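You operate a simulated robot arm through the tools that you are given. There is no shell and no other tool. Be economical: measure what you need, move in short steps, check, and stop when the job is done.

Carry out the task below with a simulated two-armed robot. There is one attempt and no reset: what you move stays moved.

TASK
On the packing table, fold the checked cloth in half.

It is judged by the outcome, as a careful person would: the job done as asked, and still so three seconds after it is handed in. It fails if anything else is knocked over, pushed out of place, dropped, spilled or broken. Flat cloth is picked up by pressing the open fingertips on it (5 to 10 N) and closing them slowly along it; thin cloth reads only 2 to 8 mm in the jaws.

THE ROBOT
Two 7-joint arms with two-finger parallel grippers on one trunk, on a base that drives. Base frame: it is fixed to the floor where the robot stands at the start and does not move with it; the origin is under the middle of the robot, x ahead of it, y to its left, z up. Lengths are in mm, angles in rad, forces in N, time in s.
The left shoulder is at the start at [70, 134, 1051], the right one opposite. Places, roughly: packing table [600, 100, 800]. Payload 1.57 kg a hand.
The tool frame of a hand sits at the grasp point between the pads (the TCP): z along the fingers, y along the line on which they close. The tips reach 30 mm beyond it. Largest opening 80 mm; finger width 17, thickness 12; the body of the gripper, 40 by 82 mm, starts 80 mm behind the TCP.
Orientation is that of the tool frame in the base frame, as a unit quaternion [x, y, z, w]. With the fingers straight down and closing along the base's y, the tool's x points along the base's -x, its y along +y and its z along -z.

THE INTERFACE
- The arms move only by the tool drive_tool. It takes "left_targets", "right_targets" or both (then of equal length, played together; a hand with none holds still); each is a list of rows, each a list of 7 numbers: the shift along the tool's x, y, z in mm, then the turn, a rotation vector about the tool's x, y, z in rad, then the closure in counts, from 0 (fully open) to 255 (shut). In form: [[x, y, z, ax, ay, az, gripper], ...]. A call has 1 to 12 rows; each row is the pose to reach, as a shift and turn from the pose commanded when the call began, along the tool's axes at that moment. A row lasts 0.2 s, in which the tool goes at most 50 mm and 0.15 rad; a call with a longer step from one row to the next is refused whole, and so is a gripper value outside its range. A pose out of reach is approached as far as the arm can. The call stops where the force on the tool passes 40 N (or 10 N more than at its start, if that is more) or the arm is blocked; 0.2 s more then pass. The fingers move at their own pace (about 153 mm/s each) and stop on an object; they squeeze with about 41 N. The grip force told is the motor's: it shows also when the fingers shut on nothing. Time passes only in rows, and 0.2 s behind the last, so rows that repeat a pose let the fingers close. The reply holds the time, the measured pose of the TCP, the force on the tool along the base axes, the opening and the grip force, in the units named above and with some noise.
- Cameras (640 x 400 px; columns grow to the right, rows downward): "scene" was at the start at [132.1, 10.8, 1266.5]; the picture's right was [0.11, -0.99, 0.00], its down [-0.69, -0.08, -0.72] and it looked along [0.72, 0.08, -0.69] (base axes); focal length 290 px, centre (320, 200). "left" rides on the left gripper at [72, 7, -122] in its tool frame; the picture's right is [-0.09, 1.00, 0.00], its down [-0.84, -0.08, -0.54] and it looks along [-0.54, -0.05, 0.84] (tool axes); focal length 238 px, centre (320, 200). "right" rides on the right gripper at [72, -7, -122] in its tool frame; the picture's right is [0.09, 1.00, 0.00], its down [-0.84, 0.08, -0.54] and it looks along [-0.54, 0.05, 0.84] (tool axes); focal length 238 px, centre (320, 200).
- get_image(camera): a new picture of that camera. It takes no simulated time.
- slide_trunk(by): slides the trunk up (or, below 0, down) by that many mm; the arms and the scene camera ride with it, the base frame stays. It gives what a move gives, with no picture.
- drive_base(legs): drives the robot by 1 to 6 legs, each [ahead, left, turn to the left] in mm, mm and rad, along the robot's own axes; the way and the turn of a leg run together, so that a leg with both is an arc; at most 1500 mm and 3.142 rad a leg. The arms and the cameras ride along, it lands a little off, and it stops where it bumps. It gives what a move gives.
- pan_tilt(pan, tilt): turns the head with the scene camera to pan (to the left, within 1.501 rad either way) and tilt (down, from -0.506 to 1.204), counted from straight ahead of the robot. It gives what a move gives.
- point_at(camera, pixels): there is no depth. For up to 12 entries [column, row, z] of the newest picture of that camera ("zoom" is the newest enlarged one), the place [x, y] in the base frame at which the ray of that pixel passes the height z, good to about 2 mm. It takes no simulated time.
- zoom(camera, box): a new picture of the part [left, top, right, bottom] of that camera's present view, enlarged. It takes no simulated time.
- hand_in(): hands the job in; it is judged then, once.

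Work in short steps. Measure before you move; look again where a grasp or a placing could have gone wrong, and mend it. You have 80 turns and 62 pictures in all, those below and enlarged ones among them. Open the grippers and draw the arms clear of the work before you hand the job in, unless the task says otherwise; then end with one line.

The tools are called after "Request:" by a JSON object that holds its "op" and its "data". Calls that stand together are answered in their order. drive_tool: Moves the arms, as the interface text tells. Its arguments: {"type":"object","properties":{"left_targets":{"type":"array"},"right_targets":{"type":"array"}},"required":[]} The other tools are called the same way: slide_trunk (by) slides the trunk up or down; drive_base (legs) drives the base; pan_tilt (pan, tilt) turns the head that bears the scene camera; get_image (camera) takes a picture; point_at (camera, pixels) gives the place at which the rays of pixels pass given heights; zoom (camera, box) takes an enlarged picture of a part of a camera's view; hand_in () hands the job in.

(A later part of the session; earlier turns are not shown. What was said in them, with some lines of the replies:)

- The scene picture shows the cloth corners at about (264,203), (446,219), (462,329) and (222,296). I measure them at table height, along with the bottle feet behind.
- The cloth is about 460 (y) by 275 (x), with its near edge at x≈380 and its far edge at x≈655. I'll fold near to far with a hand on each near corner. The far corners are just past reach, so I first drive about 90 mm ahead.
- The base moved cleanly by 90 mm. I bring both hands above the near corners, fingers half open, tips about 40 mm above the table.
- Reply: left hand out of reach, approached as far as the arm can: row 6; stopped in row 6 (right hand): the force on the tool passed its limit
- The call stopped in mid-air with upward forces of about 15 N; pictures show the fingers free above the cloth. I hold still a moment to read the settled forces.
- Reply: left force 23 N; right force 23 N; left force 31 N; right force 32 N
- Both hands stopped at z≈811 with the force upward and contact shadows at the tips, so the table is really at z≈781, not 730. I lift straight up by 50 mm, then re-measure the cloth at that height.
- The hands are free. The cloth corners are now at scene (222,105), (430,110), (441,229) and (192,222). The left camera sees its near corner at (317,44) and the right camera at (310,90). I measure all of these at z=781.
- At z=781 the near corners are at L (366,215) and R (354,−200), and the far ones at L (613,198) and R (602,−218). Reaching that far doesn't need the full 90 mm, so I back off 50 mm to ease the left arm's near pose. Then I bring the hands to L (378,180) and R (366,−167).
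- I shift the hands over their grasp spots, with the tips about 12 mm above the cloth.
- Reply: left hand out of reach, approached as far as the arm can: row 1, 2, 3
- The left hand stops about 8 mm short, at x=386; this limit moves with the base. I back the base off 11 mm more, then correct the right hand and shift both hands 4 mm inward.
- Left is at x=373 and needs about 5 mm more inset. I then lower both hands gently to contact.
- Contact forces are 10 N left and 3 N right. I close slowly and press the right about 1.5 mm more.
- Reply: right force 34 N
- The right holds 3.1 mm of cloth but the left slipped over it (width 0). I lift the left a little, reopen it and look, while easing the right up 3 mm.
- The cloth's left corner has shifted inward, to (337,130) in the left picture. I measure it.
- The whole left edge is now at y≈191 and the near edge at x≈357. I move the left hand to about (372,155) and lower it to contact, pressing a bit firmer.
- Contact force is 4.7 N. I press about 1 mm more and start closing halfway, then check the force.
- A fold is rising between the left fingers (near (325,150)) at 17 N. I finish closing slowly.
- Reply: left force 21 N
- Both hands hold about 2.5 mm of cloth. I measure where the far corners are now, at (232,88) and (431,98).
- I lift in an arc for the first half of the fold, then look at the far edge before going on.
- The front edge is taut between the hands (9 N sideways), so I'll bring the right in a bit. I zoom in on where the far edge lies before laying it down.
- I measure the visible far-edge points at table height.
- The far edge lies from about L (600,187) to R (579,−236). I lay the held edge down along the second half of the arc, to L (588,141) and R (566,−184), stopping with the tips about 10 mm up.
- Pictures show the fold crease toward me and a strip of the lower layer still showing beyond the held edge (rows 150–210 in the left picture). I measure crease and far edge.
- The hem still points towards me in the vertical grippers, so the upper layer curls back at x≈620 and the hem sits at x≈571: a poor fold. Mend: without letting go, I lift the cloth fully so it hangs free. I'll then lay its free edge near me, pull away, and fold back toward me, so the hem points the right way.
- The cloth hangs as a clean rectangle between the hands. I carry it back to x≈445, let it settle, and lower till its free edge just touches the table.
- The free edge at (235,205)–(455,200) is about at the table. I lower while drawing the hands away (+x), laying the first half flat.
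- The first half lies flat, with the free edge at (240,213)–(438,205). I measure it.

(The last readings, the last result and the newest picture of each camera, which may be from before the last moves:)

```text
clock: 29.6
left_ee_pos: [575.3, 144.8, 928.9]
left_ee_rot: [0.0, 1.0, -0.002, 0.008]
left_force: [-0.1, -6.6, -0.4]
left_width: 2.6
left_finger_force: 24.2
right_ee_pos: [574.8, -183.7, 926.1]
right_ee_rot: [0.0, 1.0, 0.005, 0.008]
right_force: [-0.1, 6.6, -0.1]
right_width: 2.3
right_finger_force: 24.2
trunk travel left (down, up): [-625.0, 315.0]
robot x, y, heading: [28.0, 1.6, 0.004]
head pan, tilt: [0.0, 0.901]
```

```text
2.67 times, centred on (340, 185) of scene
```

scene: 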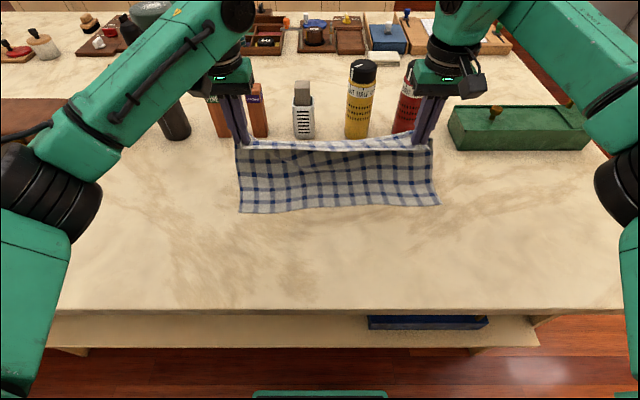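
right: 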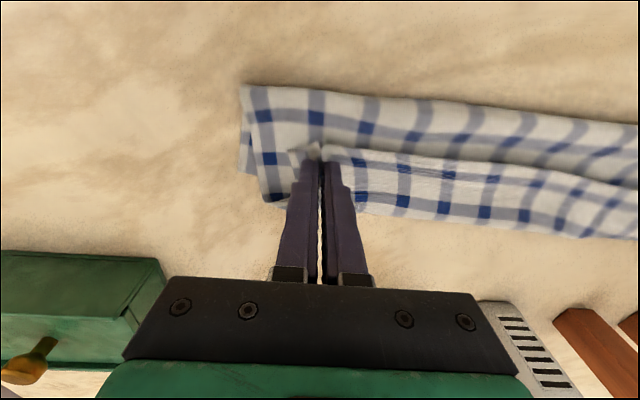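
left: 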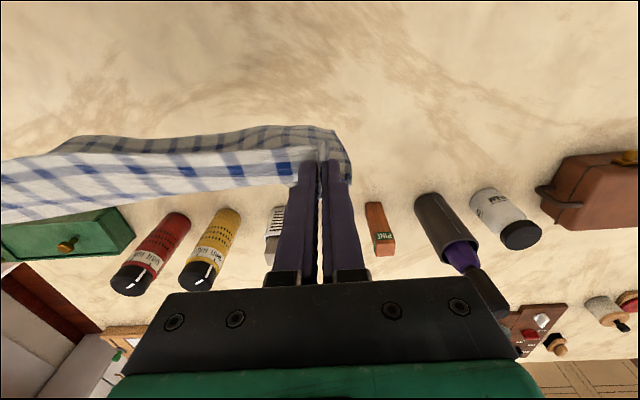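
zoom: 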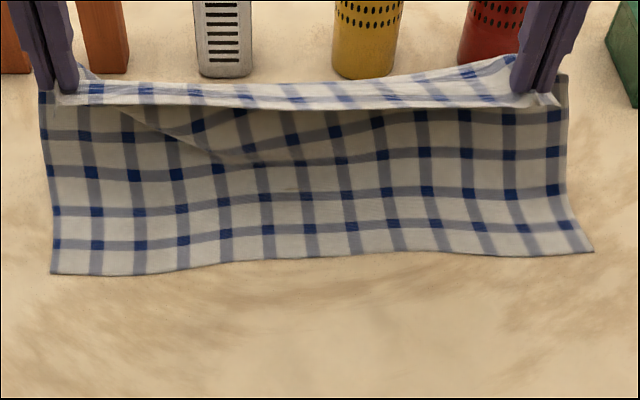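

The free edge is at L (500,162), R (520,−241); about 404 wide, with slight rotation. I lay the held hem back onto it: L to (514,125), R to (534,−204), tips about 12 mm up.

Request:
{"op": "drive_tool", "data": {"left_targets": [[4, -2, 10, 0, 0, 0, 255], [9, -4, 20, 0, 0, 0, 255], [16, -7, 30, 0, 0, 0, 255], [23, -10, 40, 0, 0, 0, 255], [31, -12, 50, 0, 0, 0, 255], [39, -14, 61, 0, 0, 0, 255], [47, -16, 72, 0, 0, 0, 255], [54, -18, 83, 0, 0, 0, 255], [59, -19, 94, 0, 0, 0, 255], [61, -20, 102, 0, 0, 0, 255], [61, -20, 102, 0, 0, 0, 255]], "right_targets": [[3, -2, 10, 0, 0, 0, 255], [6, -4, 20, 0, 0, 0, 255], [11, -7, 30, 0, 0, 0, 255], [16, -10, 40, 0, 0, 0, 255], [21, -12, 50, 0, 0, 0, 255], [26, -14, 61, 0, 0, 0, 255], [31, -16, 72, 0, 0, 0, 255], [36, -18, 82, 0, 0, 0, 255], [39, -19, 92, 0, 0, 0, 255], [41, -20, 100, 0, 0, 0, 255], [41, -20, 100, 0, 0, 0, 255]]}}

Request:
{"op": "zoom", "data": {"camera": "scene", "box": [200, 110, 480, 285]}}

Request:
{"op": "get_image", "data": {"camera": "left"}}

Request:
{"op": "get_image", "data": {"camera": "right"}}

```text
clock: 32.0
left_ee_pos: [516.7, 122.7, 826.1]
left_ee_rot: [0.0, 1.0, -0.003, 0.009]
left_force: [0.1, -5.8, -1.2]
left_width: 2.6
left_finger_force: 23.8
right_ee_pos: [535.2, -201.6, 826.2]
right_ee_rot: [0.001, 1.0, 0.004, 0.008]
right_force: [-0.6, 4.0, 0.1]
right_width: 2.2
right_finger_force: 23.9
trunk travel left (down, up): [-625.0, 315.0]
robot x, y, heading: [31.9, 0.1, 0.002]
head pan, tilt: [0.0, 0.901]
```

```text
2.29 times, centred on (340, 198) of scene
```

zoom: 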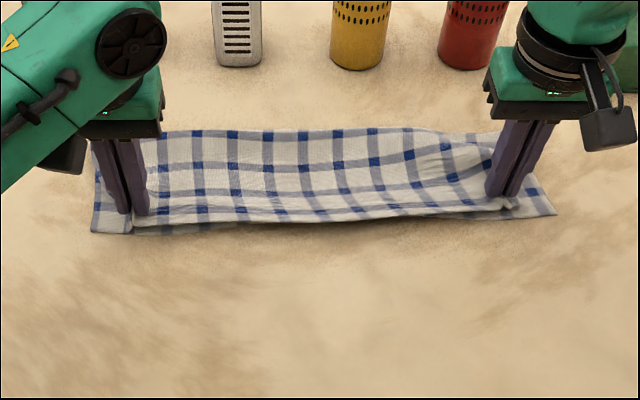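

```text
28 pictures are left
```

left: 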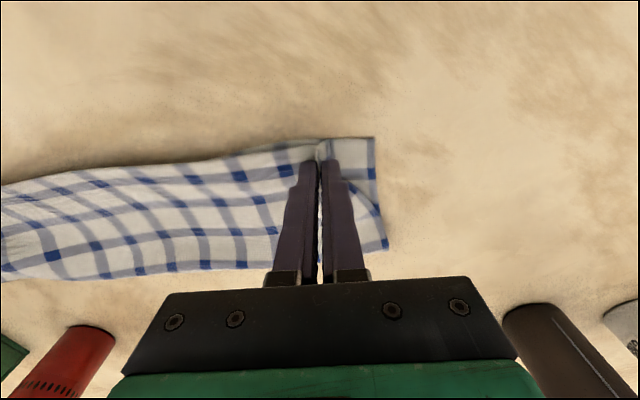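

```text
27 pictures are left
```

right: 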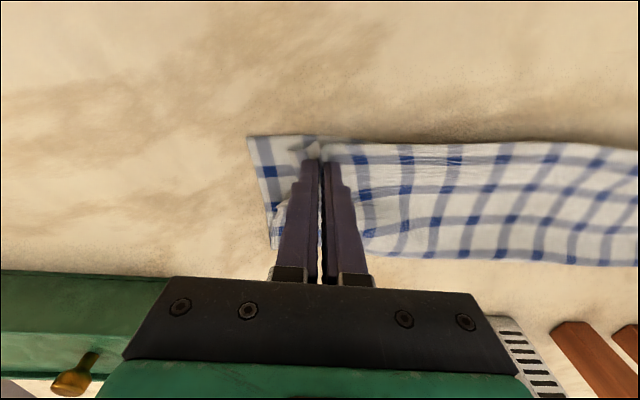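

Now the upper layer lies properly over the lower, with the hem along the free edge. I lower the tips to a few mm above the cloth and open slowly.

Request:
{"op": "drive_tool", "data": {"left_targets": [[0, 0, 5, 0, 0, 0, 255], [0, 0, 10, 0, 0, 0, 255], [0, 0, 10, 0, 0, 0, 235], [0, 0, 10, 0, 0, 0, 215], [0, 0, 10, 0, 0, 0, 195], [0, 0, 10, 0, 0, 0, 175], [0, 0, 10, 0, 0, 0, 155], [0, 0, 5, 0, 0, 0, 145], [0, 0, -10, 0, 0, 0, 145], [0, 0, -40, 0, 0, 0, 145]], "right_targets": [[0, 0, 5, 0, 0, 0, 255], [0, 0, 10, 0, 0, 0, 255], [0, 0, 10, 0, 0, 0, 235], [0, 0, 10, 0, 0, 0, 215], [0, 0, 10, 0, 0, 0, 195], [0, 0, 10, 0, 0, 0, 175], [0, 0, 10, 0, 0, 0, 155], [0, 0, 5, 0, 0, 0, 145], [0, 0, -10, 0, 0, 0, 145], [0, 0, -40, 0, 0, 0, 145]]}}

Request:
{"op": "zoom", "data": {"camera": "scene", "box": [200, 110, 480, 285]}}

Request:
{"op": "get_image", "data": {"camera": "left"}}

Request:
{"op": "get_image", "data": {"camera": "right"}}

```text
clock: 34.2
left_ee_pos: [514.7, 123.2, 866.0]
left_ee_rot: [-0.001, 1.0, -0.002, 0.009]
left_force: [-0.2, -0.3, 0.0]
left_width: 34.5
left_finger_force: 0.0
right_ee_pos: [533.6, -202.8, 866.5]
right_ee_rot: [0.002, 1.0, 0.004, 0.008]
right_force: [0.1, 0.2, 0.4]
right_width: 34.6
right_finger_force: 0.0
trunk travel left (down, up): [-625.0, 315.0]
robot x, y, heading: [29.3, -1.1, 0.001]
head pan, tilt: [0.0, 0.901]
```

```text
2.29 times, centred on (340, 198) of scene
```

zoom: 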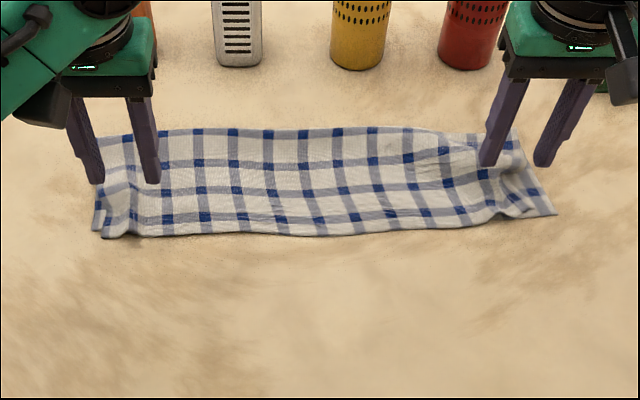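

```text
25 pictures are left
```

left: 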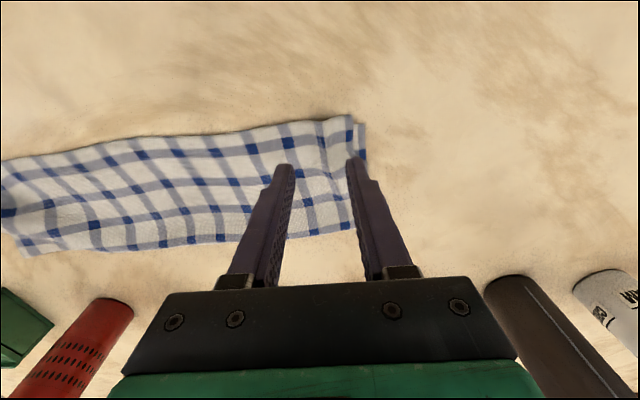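

```text
24 pictures are left
```

right: 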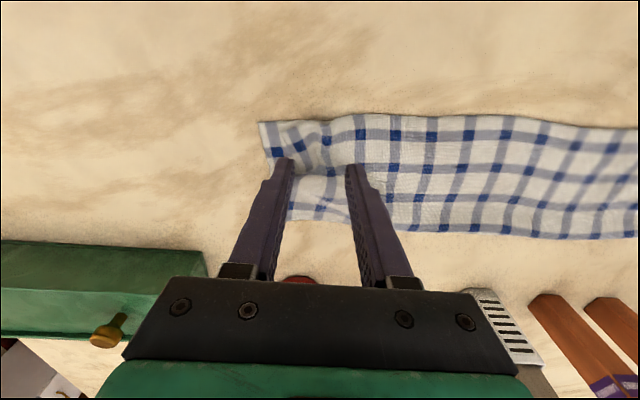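

The cloth is released and folded, with small ripples at the hem ends. I raise both hands well clear and inspect.

Request:
{"op": "drive_tool", "data": {"left_targets": [[0, 10, -40, 0, 0, 0, 145], [0, 40, -80, 0, 0, 0, 100], [0, 80, -110, 0, 0, 0, 50], [0, 120, -130, 0, 0, 0, 0], [0, 140, -150, 0, 0, 0, 0]], "right_targets": [[0, -10, -40, 0, 0, 0, 145], [0, -30, -80, 0, 0, 0, 100], [0, -55, -110, 0, 0, 0, 50], [0, -80, -150, 0, 0, 0, 0], [0, -95, -180, 0, 0, 0, 0]]}}

Request:
{"op": "get_image", "data": {"camera": "scene"}}

Request:
{"op": "zoom", "data": {"camera": "scene", "box": [220, 140, 460, 240]}}

```text
clock: 35.4
left_ee_pos: [511.4, 265.0, 1015.8]
left_ee_rot: [0.001, 1.0, -0.002, 0.009]
left_force: [-0.3, -0.7, 0.0]
left_width: 79.7
left_finger_force: 0.2
right_ee_pos: [529.2, -297.0, 1045.5]
right_ee_rot: [0.002, 1.0, 0.005, 0.009]
right_force: [0.3, -0.1, 1.1]
right_width: 79.9
right_finger_force: 0.2
right hand out of reach, approached as far as the arm can: row 5
trunk travel left (down, up): [-625.0, 315.0]
robot x, y, heading: [31.8, 2.6, -0.004]
head pan, tilt: [0.0, 0.901]
```

```text
23 pictures are left
```

scene: 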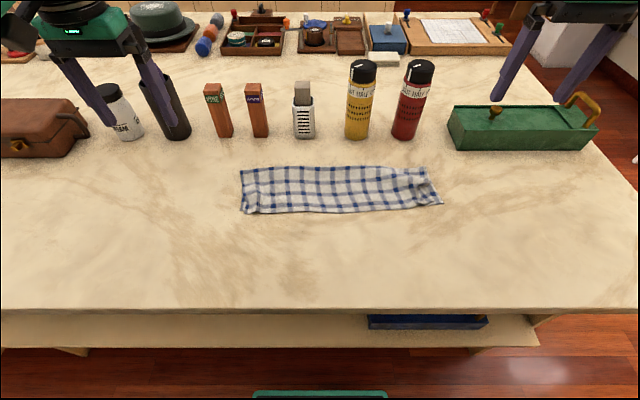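

```text
2.67 times, centred on (340, 190) of scene
```

zoom: 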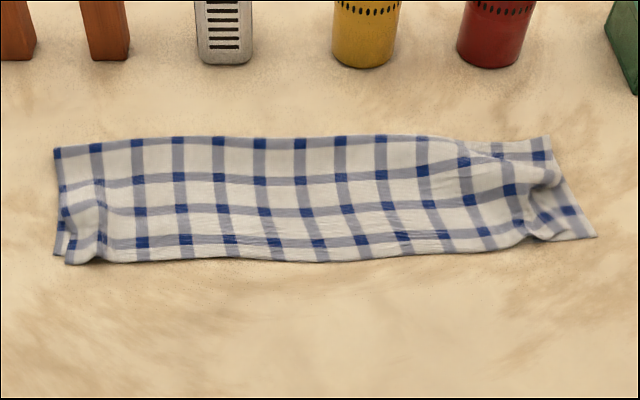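

The fold is good on the left; on the right the upper corner is gathered, leaving a triangle of the lower layer showing. I zoom in on that end to judge it.

Request:
{"op": "zoom", "data": {"camera": "scene", "box": [370, 150, 466, 210]}}

Request:
{"op": "zoom", "data": {"camera": "right", "box": [240, 60, 480, 210]}}

```text
6.67 times, centred on (418, 180) of scene
```

zoom: 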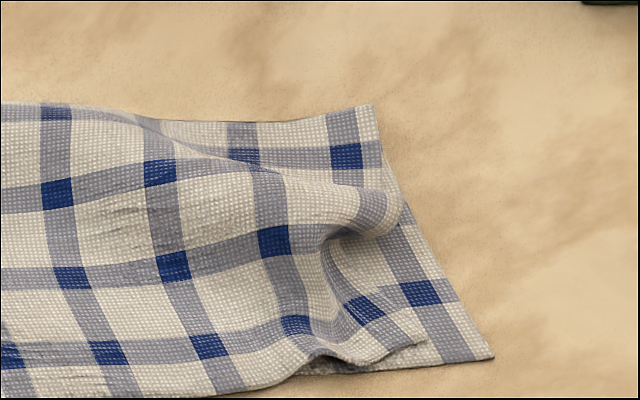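

```text
2.67 times, centred on (360, 135) of right
```

zoom: 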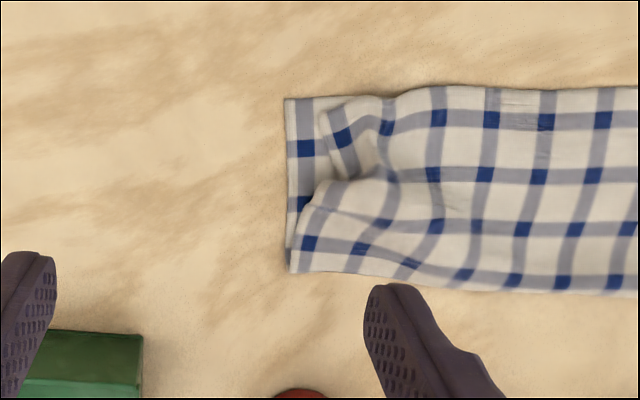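

The upper right corner is about 25–30 mm short because of one ripple. I measure it so I can stroke it flat outward with a closed fingertip.

Request:
{"op": "point_at", "data": {"camera": "zoom", "pixels": [[333, 133, 785], [365, 170, 785], [350, 110, 783], [345, 180, 785], [300, 262, 783], [287, 100, 781], [288, 262, 781], [395, 95, 787], [330, 190, 787]]}}

```text
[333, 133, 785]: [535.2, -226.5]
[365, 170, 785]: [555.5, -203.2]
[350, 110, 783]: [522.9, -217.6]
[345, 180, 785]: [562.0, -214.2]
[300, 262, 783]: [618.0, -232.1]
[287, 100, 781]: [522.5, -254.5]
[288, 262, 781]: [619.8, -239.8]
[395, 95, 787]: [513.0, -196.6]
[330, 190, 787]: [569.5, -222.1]
```

The flap corner is at (522,−228) against the lower corner at (522,−254). I bring the closed right fingertip over (535,−208).

Request:
{"op": "drive_tool", "data": {"right_targets": [[-2, 22, 40, 0, 0, 0, 120], [-4, 44, 80, 0, 0, 0, 255], [-6, 66, 120, 0, 0, 0, 255], [-6, 89, 155, 0, 0, 0, 255], [-6, 89, 195, 0, 0, 0, 255], [-6, 89, 217, 0, 0, 0, 255]]}}

Request:
{"op": "get_image", "data": {"camera": "right"}}

```text
clock: 36.8
left_ee_pos: [513.4, 264.1, 1014.5]
left_ee_rot: [0.0, 1.0, -0.003, 0.008]
left_force: [0.5, -0.2, 0.0]
left_width: 79.8
left_finger_force: 0.0
right_ee_pos: [540.6, -205.0, 827.3]
right_ee_rot: [0.002, 1.0, 0.005, 0.008]
right_force: [-0.3, 0.5, 0.6]
right_width: 0.0
right_finger_force: 21.7
trunk travel left (down, up): [-625.0, 315.0]
robot x, y, heading: [29.4, -1.2, 0.0]
head pan, tilt: [0.0, 0.901]
```

```text
19 pictures are left
```

right: 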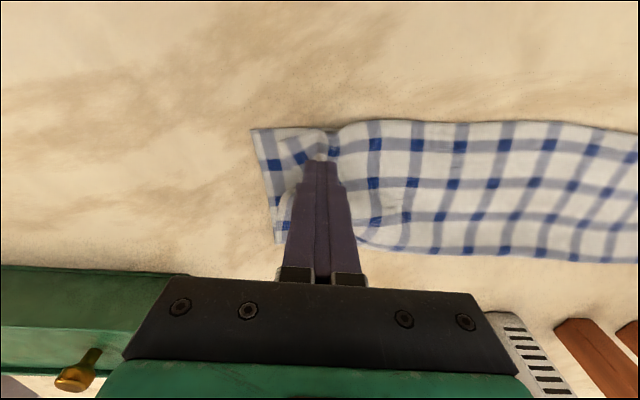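

The tip is over the ripple. I press lightly and stroke outward 30 mm, then lift.

Request:
{"op": "drive_tool", "data": {"right_targets": [[4, -3, 7, 0, 0, 0, 255], [4, -4, 12.5, 0, 0, 0, 255], [4, -8, 13, 0, 0, 0, 255], [4, -12, 13.5, 0, 0, 0, 255], [4, -16, 14, 0, 0, 0, 255], [4, -20, 14, 0, 0, 0, 255], [4, -25, 14, 0, 0, 0, 255], [4, -30, 14, 0, 0, 0, 255], [4, -34, 14, 0, 0, 0, 255]]}}

Request:
{"op": "get_image", "data": {"camera": "right"}}

```text
clock: 38.8
left_ee_pos: [513.2, 264.1, 1014.1]
left_ee_rot: [-0.001, 1.0, -0.003, 0.008]
left_force: [0.8, -0.3, 0.6]
left_width: 79.9
left_finger_force: 0.2
right_ee_pos: [534.1, -239.6, 814.3]
right_ee_rot: [0.001, 1.0, 0.004, 0.008]
right_force: [-0.3, -0.7, 0.0]
right_width: 0.0
right_finger_force: 21.0
trunk travel left (down, up): [-625.0, 315.0]
robot x, y, heading: [30.7, -0.5, 0.001]
head pan, tilt: [0.0, 0.901]
```

```text
18 pictures are left
```

right: 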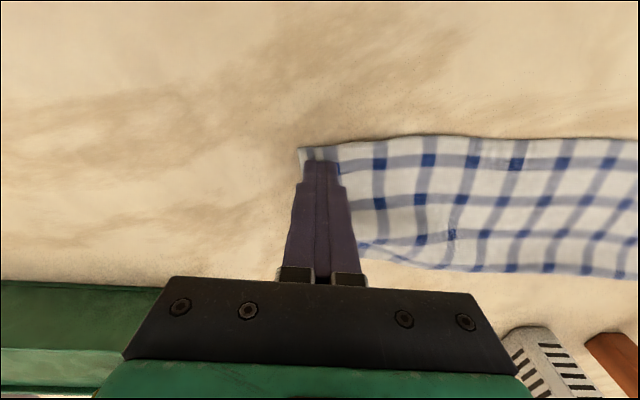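

The stroke seems to have flattened the ripple. I lift straight up, swing the hand away and inspect.

Request:
{"op": "drive_tool", "data": {"right_targets": [[0, 0, -30, 0, 0, 0, 255], [0, 0, -70, 0, 0, 0, 255], [0, -15, -110, 0, 0, 0, 200], [0, -35, -150, 0, 0, 0, 100], [0, -55, -190, 0, 0, 0, 0], [0, -55, -215, 0, 0, 0, 0]]}}

Request:
{"op": "zoom", "data": {"camera": "scene", "box": [220, 140, 460, 240]}}

Request:
{"op": "zoom", "data": {"camera": "right", "box": [240, 60, 480, 210]}}

```text
clock: 40.2
left_ee_pos: [512.3, 265.4, 1014.8]
left_ee_rot: [0.0, 1.0, -0.004, 0.009]
left_force: [-0.1, 1.1, 0.1]
left_width: 79.9
left_finger_force: 0.1
right_ee_pos: [528.8, -296.7, 1029.6]
right_ee_rot: [-0.001, 1.0, 0.005, 0.008]
right_force: [0.8, 0.0, -0.2]
right_width: 79.9
right_finger_force: 0.1
trunk travel left (down, up): [-625.0, 315.0]
robot x, y, heading: [28.5, 2.0, -0.001]
head pan, tilt: [0.0, 0.901]
```

```text
2.67 times, centred on (340, 190) of scene
```

zoom: 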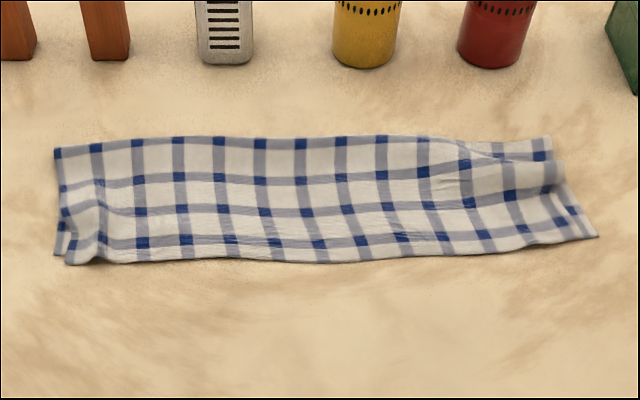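

```text
2.67 times, centred on (360, 135) of right
```

zoom: 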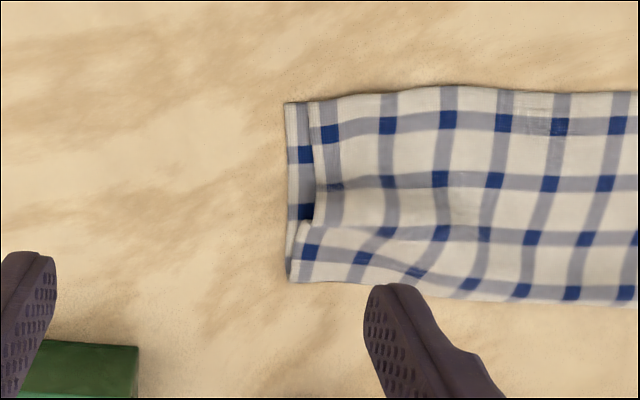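

The right corner now lies within about 12 mm of the lower one, and the left corner is closer still. Nothing else has moved, both grippers are open and clear, so I hand in.

Request:
{"op": "hand_in", "data": {}}

```text
The job is handed in.
```

The checked cloth is folded in half on the packing table and handed in. The upper layer's corners lie within roughly 12 mm of the lower ones, with slight ripples left at both ends. Nothing else on the table was moved, and both grippers are open and clear.
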